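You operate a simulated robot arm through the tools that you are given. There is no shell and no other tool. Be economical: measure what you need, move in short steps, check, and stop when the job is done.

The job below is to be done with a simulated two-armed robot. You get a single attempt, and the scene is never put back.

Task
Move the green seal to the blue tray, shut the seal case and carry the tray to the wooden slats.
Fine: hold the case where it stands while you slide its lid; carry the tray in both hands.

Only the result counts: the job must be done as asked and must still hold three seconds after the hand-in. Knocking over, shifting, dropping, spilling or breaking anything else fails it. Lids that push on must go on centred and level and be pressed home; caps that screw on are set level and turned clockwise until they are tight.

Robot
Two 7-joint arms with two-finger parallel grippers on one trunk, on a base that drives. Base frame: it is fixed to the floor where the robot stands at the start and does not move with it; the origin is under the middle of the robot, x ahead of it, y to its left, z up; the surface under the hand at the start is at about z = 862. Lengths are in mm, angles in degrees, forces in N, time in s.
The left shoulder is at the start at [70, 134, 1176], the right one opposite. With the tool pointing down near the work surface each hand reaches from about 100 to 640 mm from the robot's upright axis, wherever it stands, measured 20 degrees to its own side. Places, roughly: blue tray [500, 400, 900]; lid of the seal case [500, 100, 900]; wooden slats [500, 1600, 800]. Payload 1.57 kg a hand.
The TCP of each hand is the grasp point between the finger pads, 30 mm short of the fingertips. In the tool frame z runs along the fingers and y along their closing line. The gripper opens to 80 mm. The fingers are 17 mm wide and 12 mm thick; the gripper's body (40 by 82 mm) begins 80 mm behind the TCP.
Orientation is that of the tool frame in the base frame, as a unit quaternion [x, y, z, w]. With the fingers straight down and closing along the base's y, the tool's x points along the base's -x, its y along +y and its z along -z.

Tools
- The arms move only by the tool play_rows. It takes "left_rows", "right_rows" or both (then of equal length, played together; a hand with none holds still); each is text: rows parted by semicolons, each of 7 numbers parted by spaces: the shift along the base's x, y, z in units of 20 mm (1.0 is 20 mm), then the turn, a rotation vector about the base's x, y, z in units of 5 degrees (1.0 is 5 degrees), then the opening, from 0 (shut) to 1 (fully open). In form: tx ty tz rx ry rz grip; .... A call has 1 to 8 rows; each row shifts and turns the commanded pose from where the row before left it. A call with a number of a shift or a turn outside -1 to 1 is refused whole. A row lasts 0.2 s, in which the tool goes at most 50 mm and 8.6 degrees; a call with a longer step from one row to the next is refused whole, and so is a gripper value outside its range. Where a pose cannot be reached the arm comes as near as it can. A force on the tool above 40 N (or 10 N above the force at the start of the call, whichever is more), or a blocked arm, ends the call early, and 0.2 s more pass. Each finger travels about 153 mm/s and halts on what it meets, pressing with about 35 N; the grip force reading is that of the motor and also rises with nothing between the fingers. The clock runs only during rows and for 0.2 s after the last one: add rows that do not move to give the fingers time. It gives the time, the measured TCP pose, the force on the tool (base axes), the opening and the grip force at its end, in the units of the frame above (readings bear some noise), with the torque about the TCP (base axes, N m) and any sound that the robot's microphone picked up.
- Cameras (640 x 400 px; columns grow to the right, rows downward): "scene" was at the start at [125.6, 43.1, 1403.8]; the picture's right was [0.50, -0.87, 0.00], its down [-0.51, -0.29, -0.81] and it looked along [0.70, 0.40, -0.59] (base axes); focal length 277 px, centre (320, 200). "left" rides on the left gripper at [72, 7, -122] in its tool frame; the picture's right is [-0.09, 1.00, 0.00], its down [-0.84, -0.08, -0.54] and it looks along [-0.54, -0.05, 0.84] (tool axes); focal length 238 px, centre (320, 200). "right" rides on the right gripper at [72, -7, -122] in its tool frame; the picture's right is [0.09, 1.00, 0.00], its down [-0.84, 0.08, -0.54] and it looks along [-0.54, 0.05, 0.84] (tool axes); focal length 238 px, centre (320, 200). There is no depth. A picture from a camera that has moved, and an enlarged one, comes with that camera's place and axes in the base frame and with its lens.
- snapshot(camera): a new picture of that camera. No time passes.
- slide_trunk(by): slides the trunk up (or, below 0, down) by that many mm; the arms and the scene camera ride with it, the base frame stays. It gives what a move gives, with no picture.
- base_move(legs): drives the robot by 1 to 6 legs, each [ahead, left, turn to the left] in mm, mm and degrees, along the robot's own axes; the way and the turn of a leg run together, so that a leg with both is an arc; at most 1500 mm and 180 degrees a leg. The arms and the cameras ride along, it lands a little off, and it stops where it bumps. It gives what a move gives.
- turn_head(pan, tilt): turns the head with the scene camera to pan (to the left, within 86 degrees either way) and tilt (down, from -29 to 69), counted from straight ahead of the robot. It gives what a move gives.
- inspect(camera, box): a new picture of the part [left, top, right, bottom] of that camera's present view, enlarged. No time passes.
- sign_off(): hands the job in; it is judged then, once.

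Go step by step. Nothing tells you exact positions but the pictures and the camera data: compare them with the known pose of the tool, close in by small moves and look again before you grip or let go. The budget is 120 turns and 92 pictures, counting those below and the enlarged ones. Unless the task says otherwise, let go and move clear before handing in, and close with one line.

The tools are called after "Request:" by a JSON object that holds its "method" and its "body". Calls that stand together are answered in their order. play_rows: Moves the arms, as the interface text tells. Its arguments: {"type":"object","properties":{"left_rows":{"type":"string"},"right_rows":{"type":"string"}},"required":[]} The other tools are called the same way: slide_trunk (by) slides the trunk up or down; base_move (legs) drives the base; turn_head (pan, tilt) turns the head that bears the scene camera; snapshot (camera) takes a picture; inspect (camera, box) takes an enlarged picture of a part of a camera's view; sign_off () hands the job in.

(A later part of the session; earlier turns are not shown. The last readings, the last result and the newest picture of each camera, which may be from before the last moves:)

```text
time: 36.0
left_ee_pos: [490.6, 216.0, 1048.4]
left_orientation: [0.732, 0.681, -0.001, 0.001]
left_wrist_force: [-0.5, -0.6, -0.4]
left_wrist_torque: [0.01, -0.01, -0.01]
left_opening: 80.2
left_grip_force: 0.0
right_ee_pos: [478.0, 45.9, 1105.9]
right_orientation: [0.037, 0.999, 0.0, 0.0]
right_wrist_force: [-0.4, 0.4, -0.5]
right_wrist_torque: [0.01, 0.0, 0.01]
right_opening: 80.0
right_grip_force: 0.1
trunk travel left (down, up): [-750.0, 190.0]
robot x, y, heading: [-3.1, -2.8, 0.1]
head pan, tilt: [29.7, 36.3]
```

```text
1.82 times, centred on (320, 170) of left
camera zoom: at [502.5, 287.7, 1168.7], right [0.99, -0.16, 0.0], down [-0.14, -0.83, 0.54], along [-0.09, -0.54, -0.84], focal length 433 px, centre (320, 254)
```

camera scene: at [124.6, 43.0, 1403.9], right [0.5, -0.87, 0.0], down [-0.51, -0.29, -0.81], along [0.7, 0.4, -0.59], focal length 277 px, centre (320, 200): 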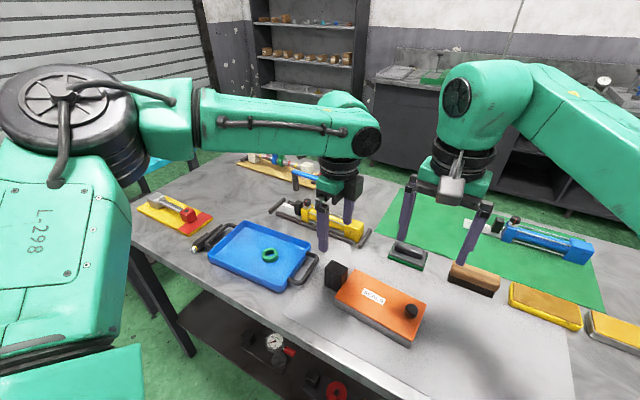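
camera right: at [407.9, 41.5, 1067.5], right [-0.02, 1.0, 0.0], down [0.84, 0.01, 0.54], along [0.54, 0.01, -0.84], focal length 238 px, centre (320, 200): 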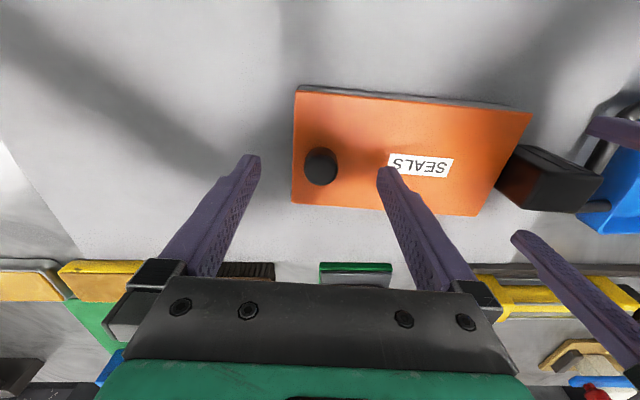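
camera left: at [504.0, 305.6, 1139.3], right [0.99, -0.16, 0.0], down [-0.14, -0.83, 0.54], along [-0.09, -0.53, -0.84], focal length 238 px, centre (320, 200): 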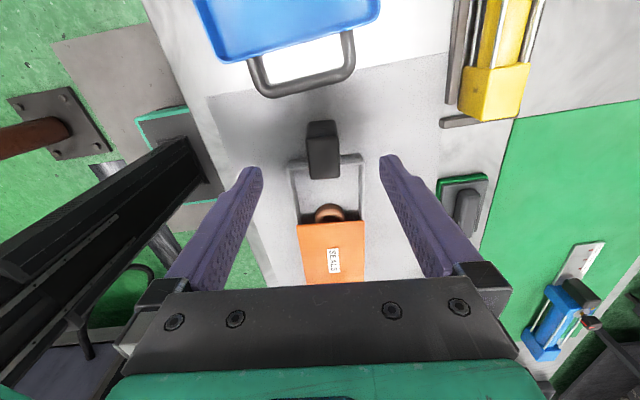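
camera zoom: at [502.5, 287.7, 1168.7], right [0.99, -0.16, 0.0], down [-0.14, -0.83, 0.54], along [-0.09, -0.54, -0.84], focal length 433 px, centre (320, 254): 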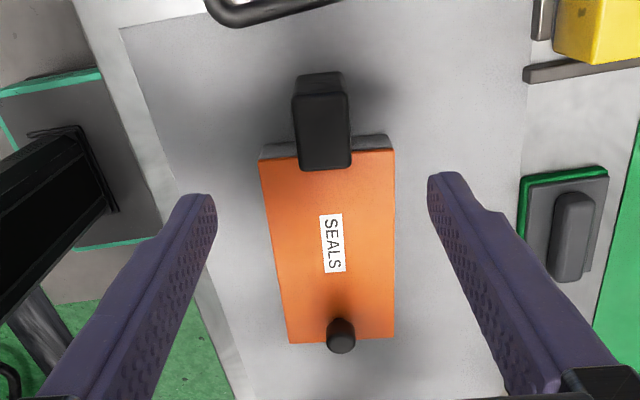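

The case is shut and hasn't moved. Next I'll drive left so the tray is in front of the robot, and turn the left hand back.

Request:
{"method": "base_move", "body": {"legs": [[0, 400, 0]]}}

Request:
{"method": "play_rows", "body": {"left_rows": "0 .5 0 0 0 1 1;0 .5 0 0 0 1 1;0 .5 0 0 0 1 1;0 .5 0 0 0 1 1;0 0 0 0 0 1 1;0 0 0 0 0 1 1;0 0 0 0 0 1 1;0 0 0 0 0 1 1"}}

Request:
{"method": "play_rows", "body": {"left_rows": "0 0 0 0 0 1 1;0 0 0 0 0 1 1;0 0 0 0 0 1 1;0 0 0 0 0 1 1;0 0 0 0 0 1 1;0 0 0 0 0 1 1;0 0 0 0 0 1 1;0 0 0 0 0 1 1"}}

Request:
{"method": "play_rows", "body": {"left_rows": "0 0 0 0 0 1 1;0 0 0 0 0 1 1;0 0 0 0 0 1 1;0 0 0 0 0 .9 1", "right_rows": "0 0 0 0 0 .9 1;0 0 0 0 0 1 1;0 0 0 0 0 0 1;0 0 0 0 0 0 1"}}

Request:
{"method": "turn_head", "body": {"pan": 0, "tilt": 45}}

Request:
{"method": "snapshot", "body": {"camera": "scene"}}

Request:
{"method": "snapshot", "body": {"camera": "left"}}

Request:
{"method": "snapshot", "body": {"camera": "right"}}

```text
time: 38.5
left_ee_pos: [491.3, 614.3, 1047.5]
left_orientation: [0.732, 0.682, 0.0, 0.0]
left_wrist_force: [0.4, 0.3, -1.1]
left_wrist_torque: [-0.04, 0.01, 0.02]
left_opening: 80.4
left_grip_force: 0.1
right_ee_pos: [478.8, 444.7, 1106.0]
right_orientation: [0.037, 0.999, 0.0, 0.0]
right_wrist_force: [-0.3, 0.5, 1.0]
right_wrist_torque: [-0.01, -0.04, 0.01]
right_opening: 79.6
right_grip_force: 0.0
trunk travel left (down, up): [-750.0, 190.0]
robot x, y, heading: [-0.9, 398.1, 0.4]
head pan, tilt: [29.7, 36.3]
```

```text
time: 40.3
left_ee_pos: [490.0, 656.4, 1048.1]
left_orientation: [0.454, 0.891, 0.001, 0.0]
left_wrist_force: [-0.9, 0.0, 0.2]
left_wrist_torque: [-0.02, -0.04, 0.02]
left_opening: 80.1
left_grip_force: 0.0
right_ee_pos: [478.2, 444.8, 1107.3]
right_orientation: [0.036, 0.999, 0.0, 0.0]
right_wrist_force: [0.0, -0.1, 1.0]
right_wrist_torque: [0.01, -0.03, -0.02]
right_opening: 79.9
right_grip_force: 0.0
trunk travel left (down, up): [-750.0, 190.0]
robot x, y, heading: [1.8, 400.2, 0.3]
head pan, tilt: [29.7, 36.3]
```

```text
time: 42.1
left_ee_pos: [490.5, 656.5, 1048.0]
left_orientation: [0.122, 0.993, 0.0, -0.001]
left_wrist_force: [0.9, 0.8, -0.2]
left_wrist_torque: [0.01, -0.02, -0.03]
left_opening: 80.0
left_grip_force: 0.1
right_ee_pos: [479.6, 444.8, 1107.7]
right_orientation: [0.036, 0.999, 0.001, 0.0]
right_wrist_force: [0.5, -0.1, 0.4]
right_wrist_torque: [0.02, 0.01, -0.02]
right_opening: 80.1
right_grip_force: 0.0
trunk travel left (down, up): [-750.0, 190.0]
robot x, y, heading: [-0.3, 398.1, 0.1]
head pan, tilt: [29.7, 36.3]
```

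```text
time: 43.1
left_ee_pos: [491.3, 656.4, 1047.9]
left_orientation: [-0.047, 0.999, 0.0, 0.002]
left_wrist_force: [-0.7, -0.2, -0.5]
left_wrist_torque: [0.04, 0.04, -0.01]
left_opening: 80.2
left_grip_force: 0.1
right_ee_pos: [479.4, 447.7, 1107.4]
right_orientation: [-0.047, 0.999, 0.0, 0.0]
right_wrist_force: [0.0, 0.1, -0.4]
right_wrist_torque: [0.0, 0.0, -0.04]
right_opening: 80.0
right_grip_force: 0.0
trunk travel left (down, up): [-750.0, 190.0]
robot x, y, heading: [1.5, 398.7, 0.1]
head pan, tilt: [29.7, 36.3]
```

```text
time: 44.0
left_ee_pos: [489.9, 657.1, 1047.8]
left_orientation: [-0.047, 0.999, 0.0, 0.0]
left_wrist_force: [0.4, 0.5, -0.2]
left_wrist_torque: [0.02, -0.01, 0.01]
left_opening: 79.8
left_grip_force: 0.1
right_ee_pos: [477.9, 446.6, 1105.4]
right_orientation: [-0.046, 0.999, 0.0, 0.0]
right_wrist_force: [-0.8, 0.0, 0.9]
right_wrist_torque: [0.0, 0.01, 0.04]
right_opening: 80.1
right_grip_force: 0.0
trunk travel left (down, up): [-750.0, 190.0]
robot x, y, heading: [-3.1, 397.8, 0.0]
head pan, tilt: [0.0, 45.0]
```

```text
58 pictures are left
camera scene: at [130.7, 399.9, 1391.0], right [0.0, -1.0, 0.0], down [-0.71, 0.0, -0.71], along [0.71, 0.0, -0.71], focal length 277 px, centre (320, 200)
```

scene: 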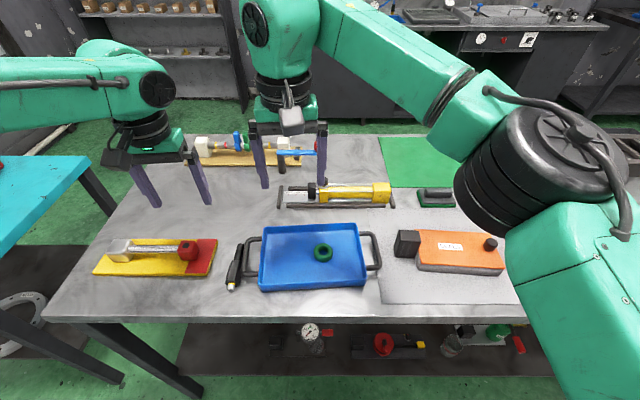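

```text
57 pictures are left
camera left: at [418.6, 656.5, 1168.1], right [0.0, 1.0, 0.0], down [0.84, 0.0, 0.54], along [0.54, 0.0, -0.84], focal length 238 px, centre (320, 200)
```

left: 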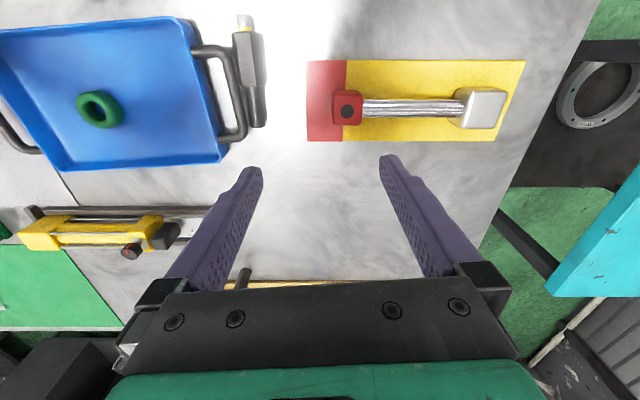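

```text
56 pictures are left
camera right: at [408.9, 432.4, 1228.2], right [-0.18, 0.98, 0.0], down [0.83, 0.15, 0.54], along [0.53, 0.1, -0.84], focal length 238 px, centre (320, 200)
```

right: 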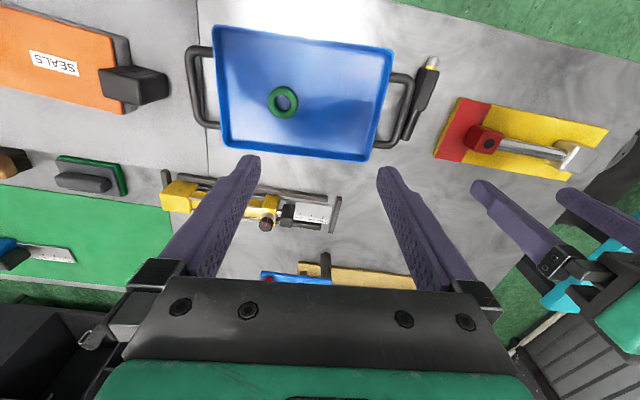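

The black marker lies right beside the tray's left handle. I'll look closely at that gap and the handles.

Request:
{"method": "inspect", "body": {"camera": "left", "box": [160, 0, 300, 160]}}

Request:
{"method": "inspect", "body": {"camera": "scene", "box": [220, 215, 410, 305]}}

Request:
{"method": "inspect", "body": {"camera": "right", "box": [170, 10, 450, 180]}}

```text
2.50 times, centred on (230, 80) of left
camera zoom: at [418.6, 656.5, 1168.1], right [0.0, 1.0, 0.0], down [0.84, 0.0, 0.54], along [0.54, 0.0, -0.84], focal length 596 px, centre (545, 500)
```

zoom: 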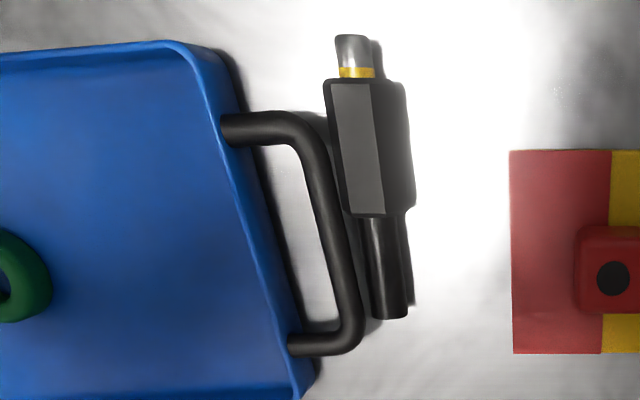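

```text
3.37 times, centred on (315, 260) of scene
camera zoom: at [130.7, 399.9, 1391.0], right [0.0, -1.0, 0.0], down [-0.71, 0.0, -0.71], along [0.71, 0.0, -0.71], focal length 932 px, centre (337, -2)
```

zoom: 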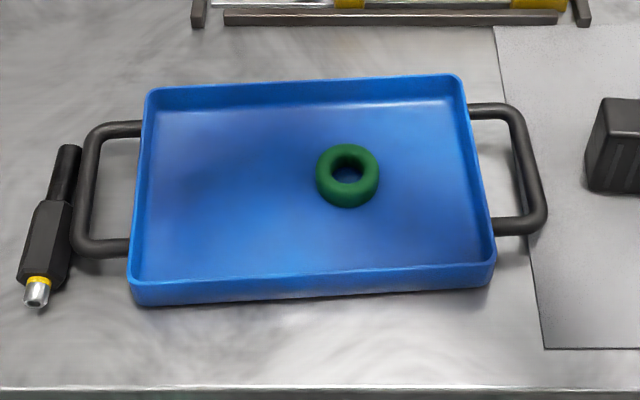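

```text
2.29 times, centred on (310, 95) of right
camera zoom: at [408.9, 432.4, 1228.2], right [-0.18, 0.98, 0.0], down [0.83, 0.15, 0.54], along [0.53, 0.1, -0.84], focal length 545 px, centre (343, 440)
```

zoom: 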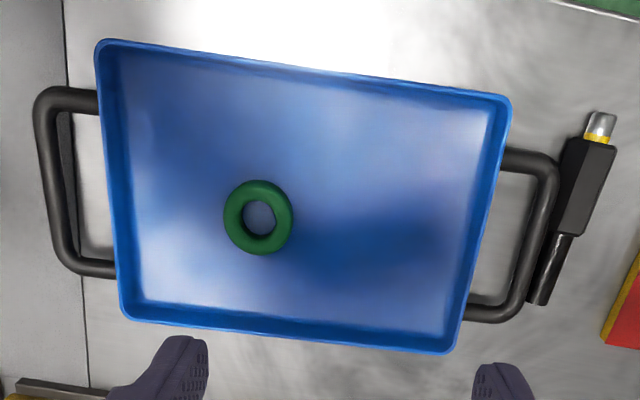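

The left bar is at about [463, 561, 882] with the marker against it on the outside. My plan is to grip the right bar at about [464, 275], draw the tray about 18 mm away from the marker along its axis, and only then take the left handle.

Request:
{"method": "play_rows", "body": {"right_rows": "-.08 -1 0 0 0 0 1;-.08 -1 0 0 0 0 .9;-.08 -1 0 0 0 0 .8;-.08 -1 0 0 0 0 .7;-.08 -1 -.5 0 0 0 .6;-.08 -1 -1 0 0 0 .5;-.08 -1 -1 0 0 0 .5;-.08 -1 -1 0 0 0 .5"}}

Request:
{"method": "play_rows", "body": {"right_rows": "0 -.55 -1 0 0 0 .5;0 0 -1 0 0 0 .5;0 0 -1 0 0 0 .5;0 0 -.5 0 0 0 .5;0 0 0 0 0 0 .5"}}

Request:
{"method": "snapshot", "body": {"camera": "right"}}

Request:
{"method": "inspect", "body": {"camera": "scene", "box": [300, 200, 450, 310]}}

```text
time: 45.8
left_ee_pos: [490.8, 655.3, 1048.3]
left_orientation: [-0.047, 0.999, 0.0, 0.001]
left_wrist_force: [-0.4, 0.9, 0.3]
left_wrist_torque: [0.02, 0.0, 0.01]
left_opening: 80.1
left_grip_force: 0.0
right_ee_pos: [464.0, 284.9, 1035.5]
right_orientation: [-0.046, 0.999, 0.0, 0.001]
right_wrist_force: [-0.3, 0.7, -1.2]
right_wrist_torque: [0.03, 0.01, 0.01]
right_opening: 40.3
right_grip_force: 0.1
trunk travel left (down, up): [-750.0, 190.0]
robot x, y, heading: [0.0, 398.4, 0.1]
head pan, tilt: [0.0, 45.0]
```

```text
time: 47.0
left_ee_pos: [490.8, 655.2, 1046.7]
left_orientation: [-0.047, 0.999, 0.0, 0.0]
left_wrist_force: [-0.3, 0.1, 0.0]
left_wrist_torque: [0.01, -0.01, 0.03]
left_opening: 80.0
left_grip_force: 0.1
right_ee_pos: [466.7, 275.0, 967.1]
right_orientation: [-0.046, 0.999, 0.0, 0.0]
right_wrist_force: [-0.1, 0.3, 0.7]
right_wrist_torque: [-0.02, -0.02, -0.01]
right_opening: 40.1
right_grip_force: 0.1
trunk travel left (down, up): [-750.0, 190.0]
robot x, y, heading: [1.8, 400.3, 0.1]
head pan, tilt: [0.0, 45.0]
```

```text
52 pictures are left
camera right: at [396.1, 261.3, 1088.2], right [-0.18, 0.98, 0.0], down [0.83, 0.15, 0.54], along [0.53, 0.1, -0.84], focal length 238 px, centre (320, 200)
```

right: 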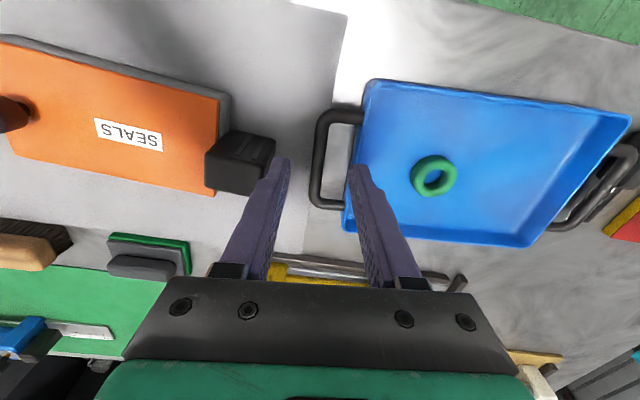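

```text
3.64 times, centred on (375, 255) of scene
camera zoom: at [130.7, 399.8, 1391.0], right [0.0, -1.0, 0.0], down [-0.71, 0.0, -0.71], along [0.71, 0.0, -0.71], focal length 1006 px, centre (120, 0)
```

zoom: 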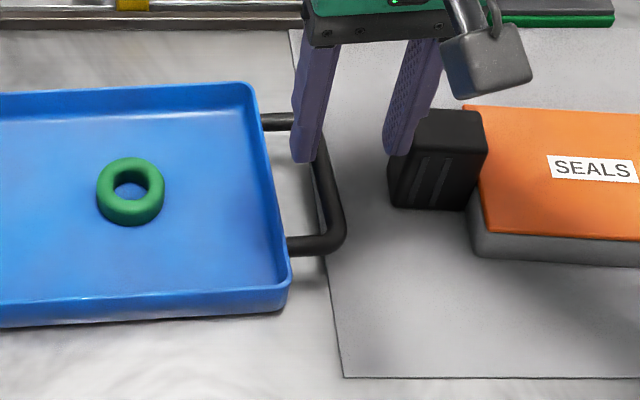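

The bar is centred between the fingers. I'll narrow the opening, go down beside the block, and grip.

Request:
{"method": "play_rows", "body": {"right_rows": "-.1 -.03 -.4 0 0 0 .4;0 0 -.6 0 0 0 .4;0 0 -.6 0 0 0 .4;0 0 -.6 0 0 0 .4;0 0 -.6 0 0 0 .4;0 0 -.6 0 0 0 .4;0 0 0 0 0 0 .4"}}

Request:
{"method": "inspect", "body": {"camera": "scene", "box": [300, 200, 450, 310]}}

Request:
{"method": "inspect", "body": {"camera": "right", "box": [220, 80, 420, 240]}}

```text
time: 48.6
left_ee_pos: [491.1, 656.0, 1048.2]
left_orientation: [-0.047, 0.999, 0.001, 0.0]
left_wrist_force: [-0.3, -0.2, -1.2]
left_wrist_torque: [-0.01, -0.03, -0.02]
left_opening: 80.2
left_grip_force: 0.1
right_ee_pos: [464.2, 274.9, 896.9]
right_orientation: [-0.047, 0.999, -0.001, 0.001]
right_wrist_force: [-0.7, 0.6, -0.9]
right_wrist_torque: [0.01, 0.0, 0.0]
right_opening: 31.9
right_grip_force: 0.1
trunk travel left (down, up): [-750.0, 190.0]
robot x, y, heading: [-0.8, 399.9, 0.0]
head pan, tilt: [0.0, 45.0]
```

```text
3.64 times, centred on (375, 255) of scene
camera zoom: at [130.7, 399.7, 1391.0], right [0.0, -1.0, 0.0], down [-0.71, 0.0, -0.71], along [0.71, 0.0, -0.71], focal length 1006 px, centre (120, 0)
```

zoom: 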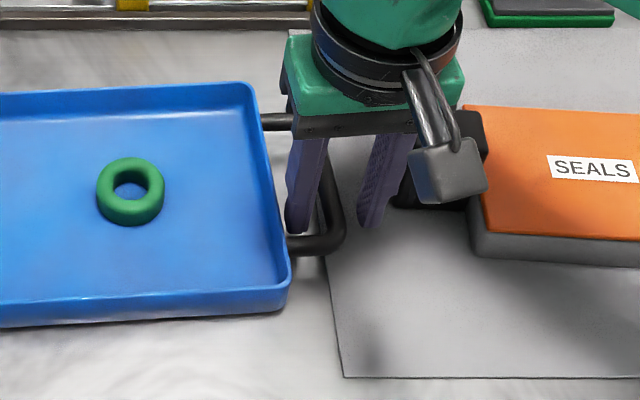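

```text
2.50 times, centred on (320, 160) of right
camera zoom: at [393.9, 260.7, 1019.9], right [-0.18, 0.98, 0.0], down [0.83, 0.15, 0.54], along [0.53, 0.1, -0.84], focal length 596 px, centre (320, 300)
```

zoom: 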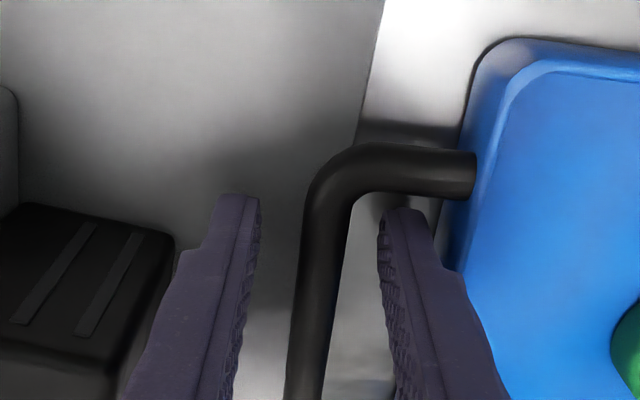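

The fingers straddle the bar, so I'll close and draw the tray 18 mm toward -y.

Request:
{"method": "play_rows", "body": {"right_rows": "0 0 0 0 0 0 .25;0 0 0 0 0 0 0;0 0 0 0 0 0 0;.02 -.3 0 0 0 0 0;.02 -.3 0 0 0 0 0;.02 -.3 0 0 0 0 0;0 0 0 0 0 0 0"}}

Request:
{"method": "inspect", "body": {"camera": "scene", "box": [220, 215, 410, 305]}}

Request:
{"method": "snapshot", "body": {"camera": "left"}}

```text
time: 50.2
left_ee_pos: [490.0, 656.2, 1047.1]
left_orientation: [-0.046, 0.999, 0.0, 0.0]
left_wrist_force: [-0.4, -0.1, -0.4]
left_wrist_torque: [-0.02, -0.04, 0.01]
left_opening: 80.0
left_grip_force: 0.1
right_ee_pos: [465.1, 255.7, 898.0]
right_orientation: [-0.047, 0.999, -0.001, 0.0]
right_wrist_force: [-0.5, 0.1, 0.4]
right_wrist_torque: [-0.01, -0.04, -0.06]
right_opening: 11.0
right_grip_force: 28.1
trunk travel left (down, up): [-750.0, 190.0]
robot x, y, heading: [-1.2, 401.6, -0.1]
head pan, tilt: [0.0, 45.0]
```

```text
3.37 times, centred on (315, 260) of scene
camera zoom: at [131.0, 399.6, 1390.9], right [0.0, -1.0, 0.0], down [-0.71, 0.0, -0.71], along [0.71, 0.0, -0.71], focal length 932 px, centre (337, -2)
```

zoom: 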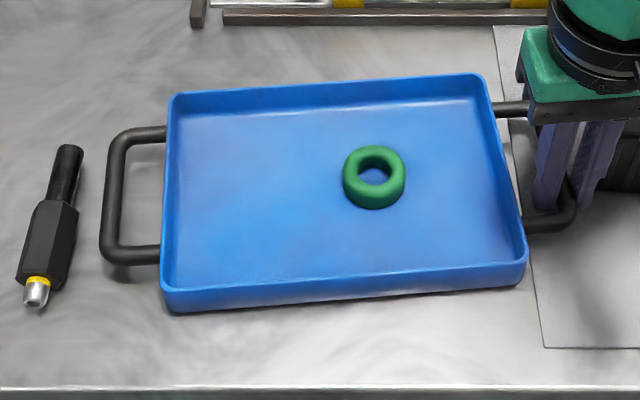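

```text
47 pictures are left
camera left: at [418.9, 656.3, 1168.0], right [0.0, 1.0, 0.0], down [0.84, 0.0, 0.54], along [0.54, 0.0, -0.84], focal length 238 px, centre (320, 200)
```

left: 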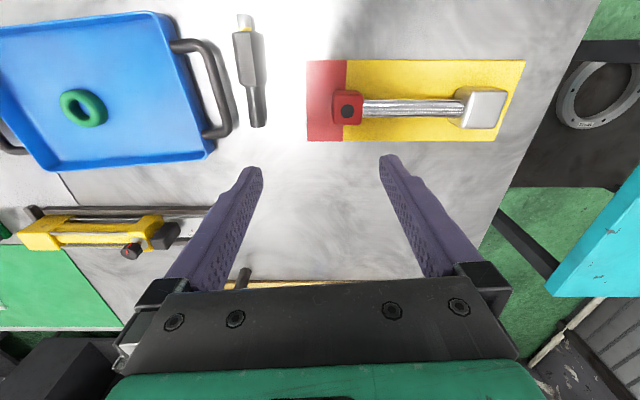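

The handle is clear of the marker now, by about 20 mm. I'll bring the left hand over the left bar at about [470, 543].

Request:
{"method": "play_rows", "body": {"left_rows": "-.17 -.94 0 0 0 0 .8;-.17 -.94 0 0 0 0 .6;-.17 -.94 0 0 0 0 .4;-.17 -.94 0 0 0 0 .3;-.17 -.94 -1 0 0 0 .3;-.17 -.94 -1 0 0 0 .3;0 0 -1 0 0 0 .3;0 0 -1 0 0 0 .3"}}

Request:
{"method": "inspect", "body": {"camera": "left", "box": [220, 60, 420, 240]}}

Request:
{"method": "inspect", "body": {"camera": "scene", "box": [200, 200, 350, 310]}}

```text
time: 52.0
left_ee_pos: [470.8, 542.4, 966.1]
left_orientation: [-0.046, 0.999, 0.0, 0.0]
left_wrist_force: [0.2, 0.7, -0.8]
left_wrist_torque: [0.04, 0.01, 0.01]
left_opening: 24.0
left_grip_force: 0.1
right_ee_pos: [465.1, 256.7, 898.3]
right_orientation: [-0.046, 0.999, 0.0, -0.001]
right_wrist_force: [0.7, 0.5, 0.3]
right_wrist_torque: [-0.02, -0.08, -0.03]
right_opening: 11.4
right_grip_force: 29.2
trunk travel left (down, up): [-750.0, 190.0]
robot x, y, heading: [-2.9, 395.9, 0.4]
head pan, tilt: [0.0, 45.0]
```

```text
2.22 times, centred on (320, 150) of left
camera zoom: at [398.6, 543.9, 1088.0], right [0.0, 1.0, 0.0], down [0.84, 0.0, 0.54], along [0.54, 0.0, -0.84], focal length 530 px, centre (320, 311)
```

zoom: 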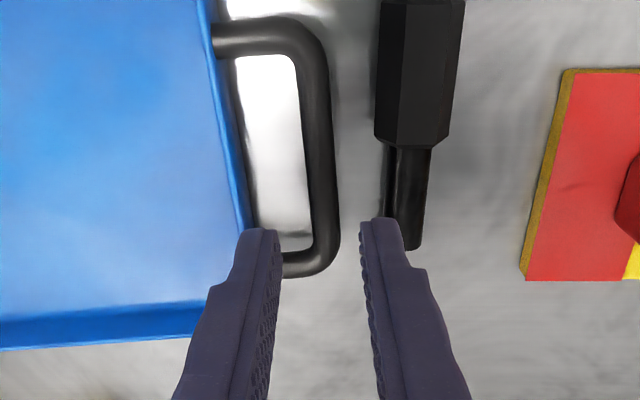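

```text
3.64 times, centred on (275, 255) of scene
camera zoom: at [131.4, 399.6, 1390.9], right [0.0, -1.0, 0.0], down [-0.71, 0.0, -0.71], along [0.71, 0.0, -0.71], focal length 1006 px, centre (484, 0)
```

zoom: 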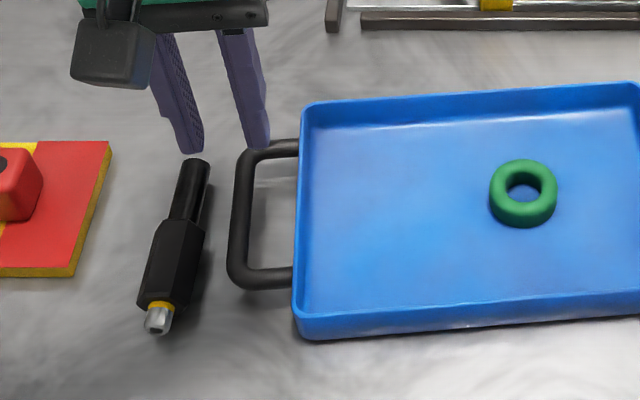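

Aligned with clearance on both sides. I'll go down and close on the bar.

Request:
{"method": "play_rows", "body": {"left_rows": "0 0 -.6 0 0 0 .3;0 0 -.6 0 0 0 .3;0 0 -.6 0 0 0 .3;0 0 -.6 0 0 0 .3;0 0 -.6 0 0 0 .3;0 0 -.4 0 0 0 .3;0 0 0 0 0 0 .3"}}

Request:
{"method": "inspect", "body": {"camera": "scene", "box": [200, 200, 350, 310]}}

Request:
{"method": "play_rows", "body": {"left_rows": "0 0 0 0 0 0 .15;0 0 0 0 0 0 0;0 0 0 0 0 0 0;0 0 0 0 0 0 0"}}

Request:
{"method": "inspect", "body": {"camera": "scene", "box": [200, 190, 440, 330]}}

```text
time: 53.6
left_ee_pos: [469.3, 542.3, 900.2]
left_orientation: [-0.046, 0.999, 0.0, 0.0]
left_wrist_force: [-0.1, 0.1, 0.4]
left_wrist_torque: [0.0, -0.04, 0.0]
left_opening: 24.1
left_grip_force: 0.0
right_ee_pos: [465.5, 256.2, 898.8]
right_orientation: [-0.047, 0.999, 0.0, 0.0]
right_wrist_force: [0.3, -0.8, 0.3]
right_wrist_torque: [0.0, -0.01, -0.04]
right_opening: 11.5
right_grip_force: 28.5
trunk travel left (down, up): [-750.0, 190.0]
robot x, y, heading: [0.2, 396.4, 0.0]
head pan, tilt: [0.0, 45.0]
```

```text
3.64 times, centred on (275, 255) of scene
camera zoom: at [131.0, 399.5, 1390.9], right [0.0, -1.0, 0.0], down [-0.71, 0.0, -0.71], along [0.71, 0.0, -0.71], focal length 1006 px, centre (484, 0)
```

zoom: 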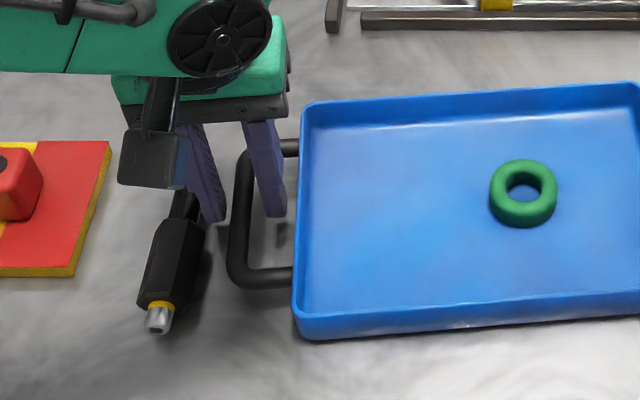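

```text
time: 54.6
left_ee_pos: [470.1, 543.5, 899.8]
left_orientation: [-0.048, 0.999, 0.001, 0.0]
left_wrist_force: [-0.2, 5.8, -0.5]
left_wrist_torque: [0.09, 0.0, -0.07]
left_opening: 11.2
left_grip_force: 29.1
right_ee_pos: [465.5, 256.0, 898.9]
right_orientation: [-0.046, 0.999, 0.001, 0.0]
right_wrist_force: [0.4, -5.4, 0.4]
right_wrist_torque: [-0.09, -0.03, -0.02]
right_opening: 11.4
right_grip_force: 29.2
trunk travel left (down, up): [-750.0, 190.0]
robot x, y, heading: [-0.4, 396.7, 0.0]
head pan, tilt: [0.0, 45.0]
```

```text
2.67 times, centred on (320, 260) of scene
camera zoom: at [131.0, 399.7, 1390.9], right [0.0, -1.0, 0.0], down [-0.71, 0.0, -0.71], along [0.71, 0.0, -0.71], focal length 738 px, centre (320, 40)
```

zoom: 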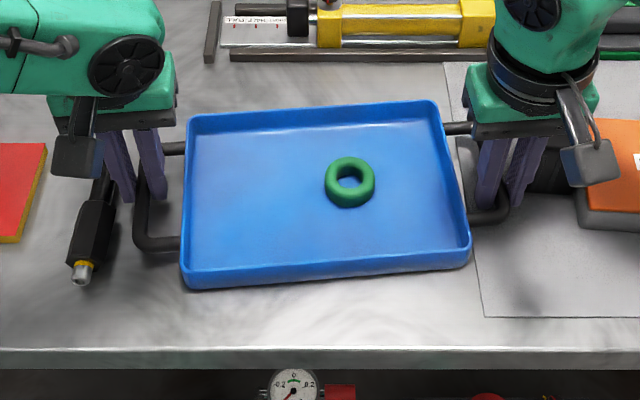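

Both bars are held. A small lift first to check the hold.

Request:
{"method": "play_rows", "body": {"left_rows": "0 0 .2 0 0 0 0;0 0 .3 0 0 0 0;0 0 .5 0 0 0 0;0 0 .5 0 0 0 0;0 0 .5 0 0 0 0;0 0 .5 0 0 0 0;0 0 0 0 0 0 0", "right_rows": "0 0 .2 0 0 0 0;0 0 .3 0 0 0 0;0 0 .5 0 0 0 0;0 0 .5 0 0 0 0;0 0 .5 0 0 0 0;0 0 .5 0 0 0 0;0 0 0 0 0 0 0"}}

Request:
{"method": "inspect", "body": {"camera": "scene", "box": [200, 190, 440, 330]}}

```text
time: 56.2
left_ee_pos: [470.9, 543.2, 948.8]
left_orientation: [-0.047, 0.999, -0.001, 0.0]
left_wrist_force: [-0.3, 8.7, -2.1]
left_wrist_torque: [0.15, -0.02, -0.11]
left_opening: 11.1
left_grip_force: 29.1
right_ee_pos: [466.8, 255.7, 947.0]
right_orientation: [-0.045, 0.999, 0.0, 0.0]
right_wrist_force: [0.8, -9.9, -2.0]
right_wrist_torque: [-0.18, 0.04, -0.05]
right_opening: 11.4
right_grip_force: 28.7
trunk travel left (down, up): [-750.0, 190.0]
robot x, y, heading: [-0.8, 400.6, 0.1]
head pan, tilt: [0.0, 45.0]
```

```text
2.67 times, centred on (320, 260) of scene
camera zoom: at [131.4, 399.7, 1390.9], right [0.0, -1.0, 0.0], down [-0.71, 0.0, -0.71], along [0.71, 0.0, -0.71], focal length 738 px, centre (320, 40)
```

zoom: 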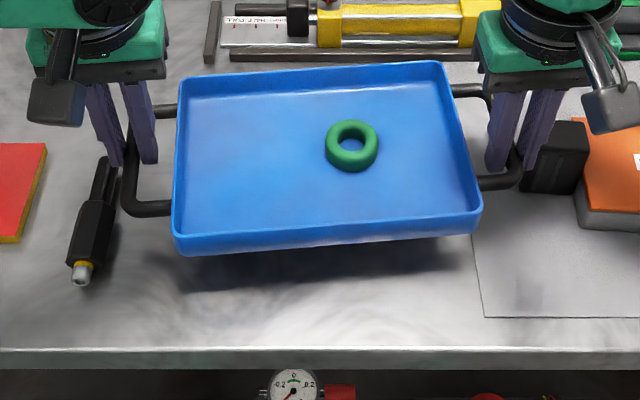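

The tray lifts level. I'll raise it further and look toward the slats.

Request:
{"method": "slide_trunk", "body": {"by": 90}}

Request:
{"method": "turn_head", "body": {"pan": 65, "tilt": 35}}

Request:
{"method": "snapshot", "body": {"camera": "scene"}}

```text
time: 57.5
left_ee_pos: [470.6, 543.0, 1039.0]
left_orientation: [-0.047, 0.999, 0.0, -0.001]
left_wrist_force: [-0.1, 10.0, -0.9]
left_wrist_torque: [0.19, -0.01, -0.07]
left_opening: 11.4
left_grip_force: 28.5
right_ee_pos: [465.9, 254.7, 1038.5]
right_orientation: [-0.046, 0.999, 0.001, 0.0]
right_wrist_force: [0.5, -10.2, -0.6]
right_wrist_torque: [-0.15, -0.03, -0.02]
right_opening: 11.1
right_grip_force: 29.0
trunk travel left (down, up): [-840.0, 100.0]
robot x, y, heading: [0.4, 403.6, 0.1]
head pan, tilt: [0.0, 45.0]
```

```text
time: 58.9
left_ee_pos: [469.1, 542.1, 1037.9]
left_orientation: [-0.047, 0.999, 0.0, -0.001]
left_wrist_force: [-0.2, 11.4, -1.7]
left_wrist_torque: [0.17, 0.06, -0.07]
left_opening: 11.4
left_grip_force: 28.7
right_ee_pos: [465.2, 254.7, 1037.7]
right_orientation: [-0.046, 0.999, -0.001, 0.0]
right_wrist_force: [1.2, -11.4, -1.6]
right_wrist_torque: [-0.21, 0.01, 0.0]
right_opening: 11.2
right_grip_force: 28.6
trunk travel left (down, up): [-840.0, 100.0]
robot x, y, heading: [-3.4, 398.0, 0.1]
head pan, tilt: [65.0, 35.0]
```

```text
41 pictures are left
camera scene: at [87.3, 479.3, 1495.7], right [0.91, -0.42, 0.0], down [-0.24, -0.52, -0.82], along [0.35, 0.74, -0.57], focal length 277 px, centre (320, 200)
```

scene: 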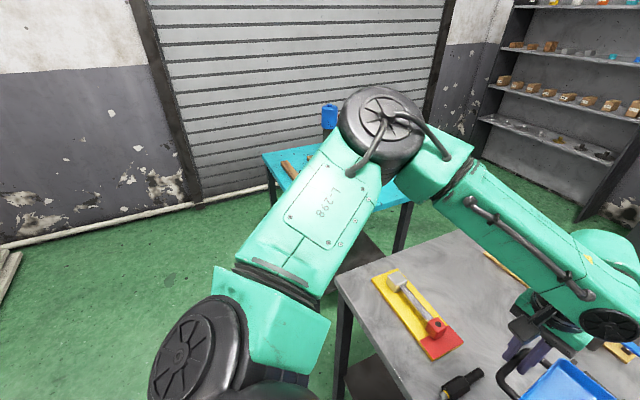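

The way on the left is clear. I'll ease the squeeze between the hands, then drive left toward the slats with the tray held high.

Request:
{"method": "play_rows", "body": {"left_rows": "0 .03 0 0 0 0 0;0 0 0 0 0 0 0", "right_rows": "0 -.01 0 0 0 0 0;0 0 0 0 0 0 0"}}

Request:
{"method": "base_move", "body": {"legs": [[0, 600, 0]]}}

Request:
{"method": "turn_head", "body": {"pan": 35, "tilt": 45}}

Request:
{"method": "snapshot", "body": {"camera": "scene"}}

```text
time: 59.5
left_ee_pos: [470.1, 543.0, 1038.8]
left_orientation: [-0.047, 0.999, 0.0, 0.0]
left_wrist_force: [-0.7, 8.2, -1.3]
left_wrist_torque: [0.14, -0.03, -0.06]
left_opening: 11.3
left_grip_force: 28.8
right_ee_pos: [466.0, 255.7, 1038.5]
right_orientation: [-0.046, 0.999, 0.0, 0.0]
right_wrist_force: [0.5, -8.7, -1.0]
right_wrist_torque: [-0.15, 0.08, -0.07]
right_opening: 11.5
right_grip_force: 29.1
trunk travel left (down, up): [-840.0, 100.0]
robot x, y, heading: [0.4, 399.5, 0.3]
head pan, tilt: [65.0, 35.0]
```

```text
time: 62.8
left_ee_pos: [469.8, 1140.6, 1039.8]
left_orientation: [-0.047, 0.999, 0.0, -0.001]
left_wrist_force: [-0.9, 0.6, -2.0]
left_wrist_torque: [0.04, 0.06, -0.07]
left_opening: 11.6
left_grip_force: 28.2
right_ee_pos: [464.5, 852.1, 1037.5]
right_orientation: [-0.046, 0.999, 0.001, 0.001]
right_wrist_force: [0.5, -2.6, -1.1]
right_wrist_torque: [0.0, 0.0, -0.02]
right_opening: 11.1
right_grip_force: 28.6
trunk travel left (down, up): [-840.0, 100.0]
robot x, y, heading: [-4.5, 999.9, -0.4]
head pan, tilt: [65.0, 35.0]
```

```text
time: 63.8
left_ee_pos: [469.3, 1140.2, 1039.1]
left_orientation: [-0.046, 0.999, 0.0, 0.0]
left_wrist_force: [-0.8, 0.1, -1.7]
left_wrist_torque: [0.0, 0.03, -0.02]
left_opening: 11.6
left_grip_force: 28.7
right_ee_pos: [464.4, 853.7, 1038.0]
right_orientation: [-0.046, 0.999, 0.0, 0.0]
right_wrist_force: [0.7, 0.1, -1.1]
right_wrist_torque: [0.01, 0.02, -0.06]
right_opening: 11.3
right_grip_force: 28.9
trunk travel left (down, up): [-840.0, 100.0]
robot x, y, heading: [-0.9, 997.3, 0.0]
head pan, tilt: [35.0, 45.0]
```

```text
40 pictures are left
camera scene: at [115.8, 1044.6, 1480.9], right [0.57, -0.82, 0.0], down [-0.58, -0.41, -0.71], along [0.58, 0.41, -0.71], focal length 277 px, centre (320, 200)
```

scene: 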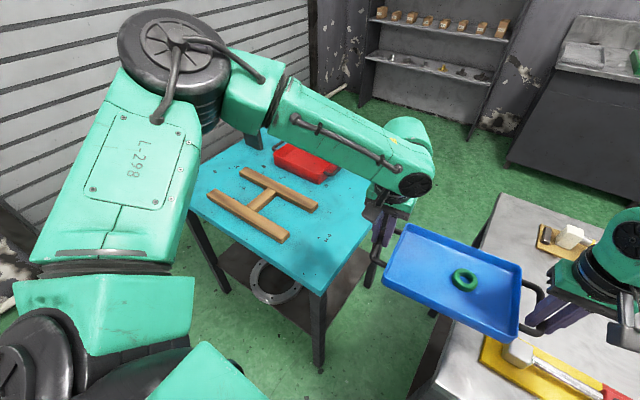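

Request:
{"method": "inspect", "body": {"camera": "scene", "box": [180, 130, 400, 310]}}

```text
2.22 times, centred on (290, 220) of scene
camera zoom: at [115.8, 1044.6, 1480.9], right [0.57, -0.82, 0.0], down [-0.58, -0.41, -0.71], along [0.58, 0.41, -0.71], focal length 615 px, centre (387, 156)
```

zoom: 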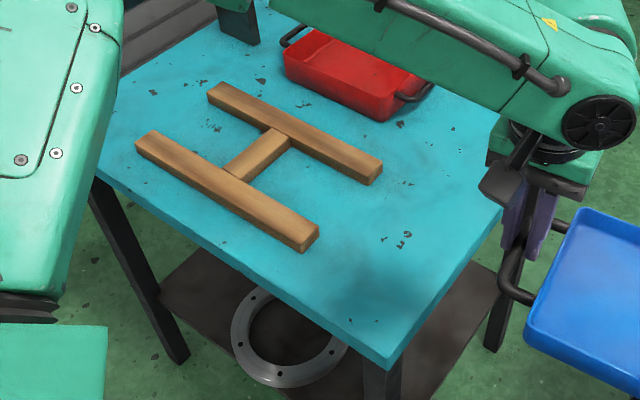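

The slats form an H, with rails along y at about x 482 and 638 and the crossbar near [562, 1605]; the top is around z 800. I'll drive on and turn about -4.4° to square the tray with the rails.

Request:
{"method": "base_move", "body": {"legs": [[0, 620, 0], [0, 0, -4.4]]}}

Request:
{"method": "turn_head", "body": {"pan": 0, "tilt": 45}}

Request:
{"method": "snapshot", "body": {"camera": "scene"}}

Request:
{"method": "snapshot", "body": {"camera": "left"}}

Request:
{"method": "snapshot", "body": {"camera": "right"}}

```text
time: 67.7
left_ee_pos: [477.9, 1728.2, 1036.8]
left_orientation: [-0.01, 1.0, -0.001, 0.001]
left_wrist_force: [0.3, 0.3, -1.7]
left_wrist_torque: [-0.05, -0.02, -0.05]
left_opening: 11.2
left_grip_force: 29.0
right_ee_pos: [451.0, 1441.4, 1038.8]
right_orientation: [-0.009, 1.0, -0.001, 0.001]
right_wrist_force: [-0.4, 0.4, -0.8]
right_wrist_torque: [-0.01, 0.08, -0.04]
right_opening: 11.3
right_grip_force: 28.5
trunk travel left (down, up): [-840.0, 100.0]
robot x, y, heading: [-5.9, 1619.6, -4.3]
head pan, tilt: [35.0, 45.0]
```

```text
time: 68.7
left_ee_pos: [477.0, 1725.5, 1039.1]
left_orientation: [-0.01, 1.0, 0.0, 0.0]
left_wrist_force: [-1.0, -0.7, -1.5]
left_wrist_torque: [-0.02, 0.03, -0.05]
left_opening: 11.3
left_grip_force: 28.3
right_ee_pos: [452.0, 1440.7, 1039.2]
right_orientation: [-0.009, 1.0, 0.0, 0.0]
right_wrist_force: [0.4, 1.0, -1.6]
right_wrist_torque: [-0.01, 0.01, -0.01]
right_opening: 11.1
right_grip_force: 28.8
trunk travel left (down, up): [-840.0, 100.0]
robot x, y, heading: [-1.8, 1620.6, -4.1]
head pan, tilt: [0.0, 45.0]
```

```text
38 pictures are left
camera scene: at [129.0, 1609.0, 1480.9], right [-0.07, -1.0, 0.0], down [-0.71, 0.05, -0.71], along [0.7, -0.05, -0.71], focal length 277 px, centre (320, 200)
```

scene: 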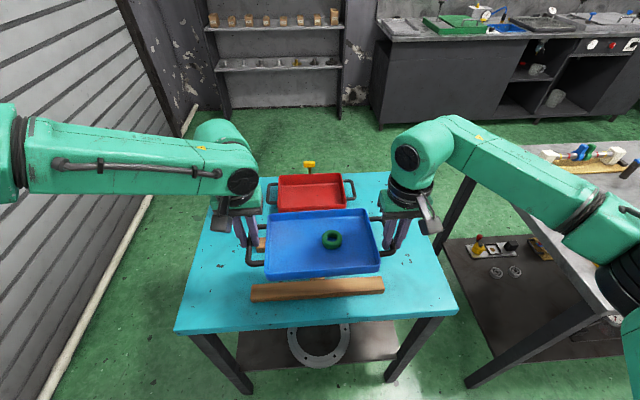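

```text
37 pictures are left
camera left: at [405.8, 1733.0, 1159.7], right [0.07, 1.0, 0.0], down [0.84, -0.06, 0.54], along [0.54, -0.04, -0.84], focal length 238 px, centre (320, 200)
```

left: 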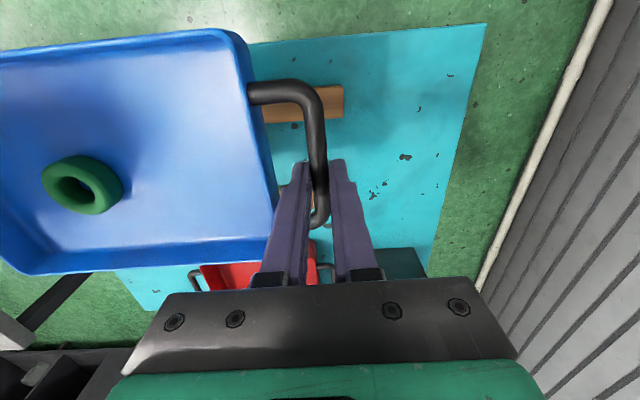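

```text
36 pictures are left
camera right: at [380.9, 1432.5, 1160.2], right [-0.11, 0.99, 0.0], down [0.84, 0.09, 0.54], along [0.54, 0.06, -0.84], focal length 238 px, centre (320, 200)
```

right: 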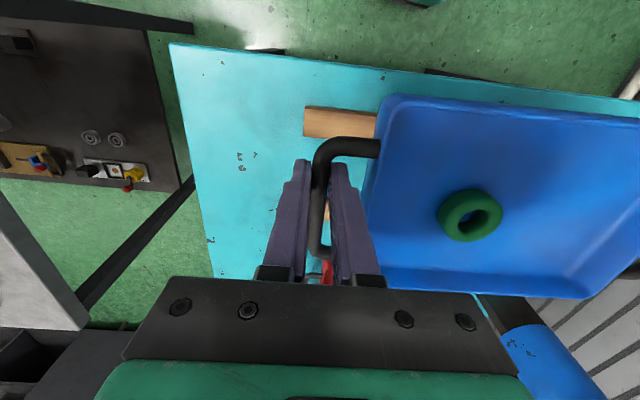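

The near rail shows below the tray. I'll enlarge to measure the slats' height and line.

Request:
{"method": "inspect", "body": {"camera": "scene", "box": [220, 160, 420, 320]}}

Request:
{"method": "inspect", "body": {"camera": "right", "box": [220, 60, 420, 260]}}

Request:
{"method": "inspect", "body": {"camera": "left", "box": [220, 60, 420, 260]}}

```text
2.50 times, centred on (320, 240) of scene
camera zoom: at [129.0, 1609.0, 1480.9], right [-0.07, -1.0, 0.0], down [-0.71, 0.05, -0.71], along [0.7, -0.05, -0.71], focal length 691 px, centre (320, 100)
```

zoom: 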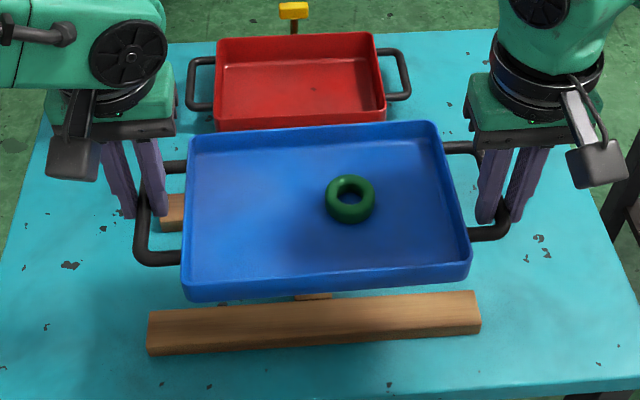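

```text
2.00 times, centred on (320, 160) of right
camera zoom: at [380.9, 1432.5, 1160.2], right [-0.11, 0.99, 0.0], down [0.84, 0.09, 0.54], along [0.54, 0.06, -0.84], focal length 477 px, centre (320, 280)
```

zoom: 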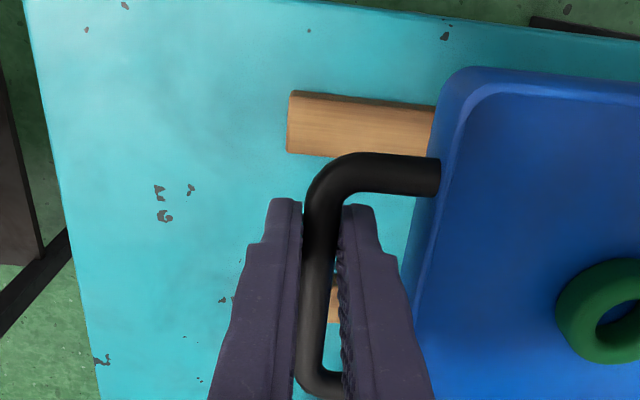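

```text
2.00 times, centred on (320, 160) of left
camera zoom: at [405.8, 1733.0, 1159.7], right [0.07, 1.0, 0.0], down [0.84, -0.06, 0.54], along [0.54, -0.04, -0.84], focal length 477 px, centre (320, 280)
```

zoom: 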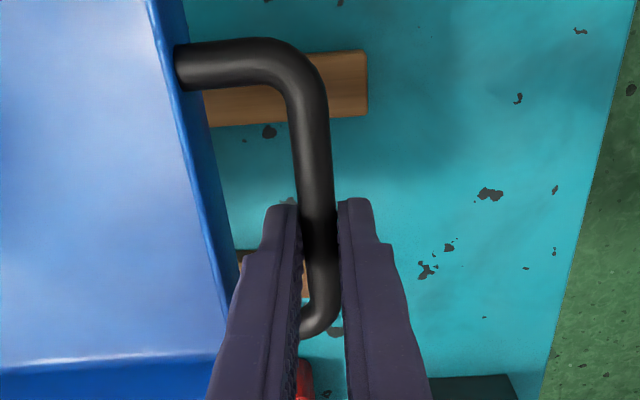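

The tray is square with the rails and centred at about [469.5, 1584]. The rails' inner edges are near x 493 and 607, centre y about 1588, so I'll move the tray forward 80 mm and check.

Request:
{"method": "play_rows", "body": {"left_rows": ".3 .03 0 0 0 0 0;.5 .03 0 0 0 0 0;.5 .03 0 0 0 0 0;.6 .03 0 0 0 0 0;.6 .03 0 0 0 0 0;.6 .03 0 0 0 0 0;.5 .03 0 0 0 0 0;.4 0 0 0 0 0 0", "right_rows": ".3 .03 0 0 0 0 0;.5 .03 0 0 0 0 0;.5 .03 0 0 0 0 0;.6 .03 0 0 0 0 0;.6 .03 0 0 0 0 0;.6 .03 0 0 0 0 0;.5 .03 0 0 0 0 0;.4 0 0 0 0 0 0"}}

Request:
{"method": "slide_trunk", "body": {"by": -130}}

Request:
{"method": "snapshot", "body": {"camera": "scene"}}

Request:
{"method": "snapshot", "body": {"camera": "right"}}

Request:
{"method": "snapshot", "body": {"camera": "left"}}

```text
time: 70.4
left_ee_pos: [532.0, 1739.2, 1048.0]
left_orientation: [-0.008, 1.0, -0.007, 0.003]
left_wrist_force: [3.5, -1.6, -2.0]
left_wrist_torque: [-0.04, 0.39, 0.5]
left_opening: 12.2
left_grip_force: 28.9
left hand out of reach, approached as far as the arm can: row 5, 6, 7, 8
right_ee_pos: [523.1, 1451.5, 1040.3]
right_orientation: [-0.016, 1.0, 0.007, 0.0]
right_wrist_force: [-3.3, 1.3, -1.6]
right_wrist_torque: [0.05, -0.33, 0.51]
right_opening: 11.8
right_grip_force: 29.6
trunk travel left (down, up): [-840.0, 100.0]
robot x, y, heading: [-2.9, 1620.8, -4.3]
head pan, tilt: [0.0, 45.0]
stopped in row 8 (left hand): the force on the tool passed its limit at 43 N (the readings are from after the stop); the commanded pose is now the measured one
```

```text
time: 72.0
left_ee_pos: [530.5, 1739.8, 918.7]
left_orientation: [-0.006, 1.0, -0.007, 0.003]
left_wrist_force: [3.6, -4.3, -1.7]
left_wrist_torque: [-0.07, -0.26, 0.48]
left_opening: 12.3
left_grip_force: 29.7
right_ee_pos: [522.2, 1451.1, 909.9]
right_orientation: [-0.015, 1.0, 0.007, 0.002]
right_wrist_force: [-3.4, 4.4, -1.1]
right_wrist_torque: [0.05, 0.28, 0.52]
right_opening: 11.7
right_grip_force: 28.8
trunk travel left (down, up): [-710.0, 230.0]
robot x, y, heading: [-1.6, 1617.9, -4.3]
head pan, tilt: [0.0, 45.0]
```

```text
32 pictures are left
camera scene: at [128.9, 1608.9, 1350.9], right [-0.07, -1.0, 0.0], down [-0.71, 0.05, -0.71], along [0.7, -0.05, -0.71], focal length 277 px, centre (320, 200)
```

scene: 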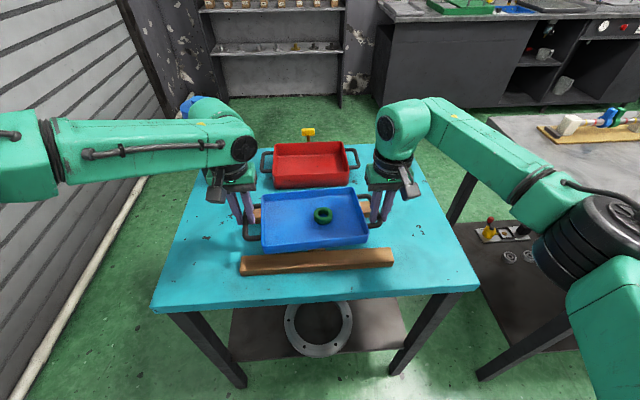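

```text
31 pictures are left
camera right: at [451.6, 1441.1, 1031.8], right [-0.12, 0.99, 0.01], down [0.83, 0.09, 0.54], along [0.54, 0.08, -0.84], focal length 238 px, centre (320, 200)
```

right: 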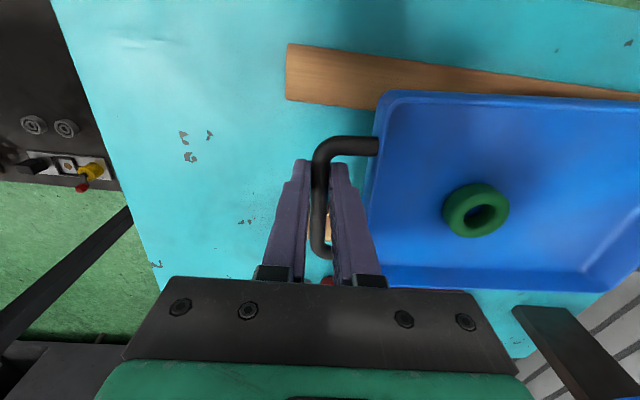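

```text
30 pictures are left
camera left: at [458.1, 1747.8, 1038.0], right [0.08, 1.0, -0.01], down [0.83, -0.06, 0.55], along [0.55, -0.05, -0.84], focal length 238 px, centre (320, 200)
```

left: 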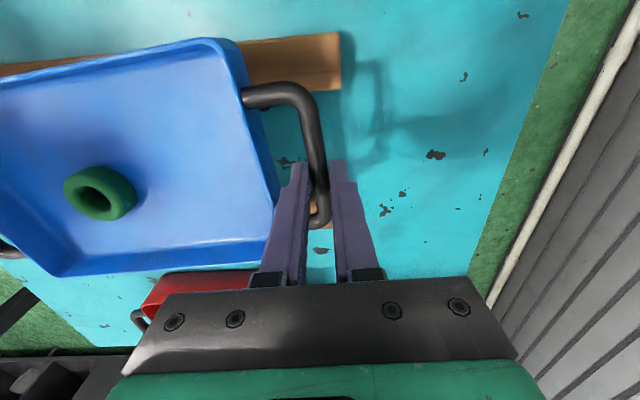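

The left hand ran out of reach, so the tray yawed about 3.5° and tips slightly. I'll drive the base ahead 35 mm, then bring both hands back to square and level.

Request:
{"method": "base_move", "body": {"legs": [[35, 0, 0]]}}

```text
time: 72.8
left_ee_pos: [561.5, 1736.2, 919.6]
left_orientation: [-0.008, 1.0, -0.007, 0.006]
left_wrist_force: [3.2, -4.9, -1.1]
left_wrist_torque: [-0.08, -0.03, 0.54]
left_opening: 12.0
left_grip_force: 29.5
right_ee_pos: [552.4, 1449.8, 911.9]
right_orientation: [-0.015, 1.0, 0.007, 0.003]
right_wrist_force: [-3.8, 5.5, 0.1]
right_wrist_torque: [0.09, -0.01, 0.51]
right_opening: 11.9
right_grip_force: 29.5
trunk travel left (down, up): [-710.0, 230.0]
robot x, y, heading: [32.2, 1618.9, -4.5]
head pan, tilt: [0.0, 45.0]
```

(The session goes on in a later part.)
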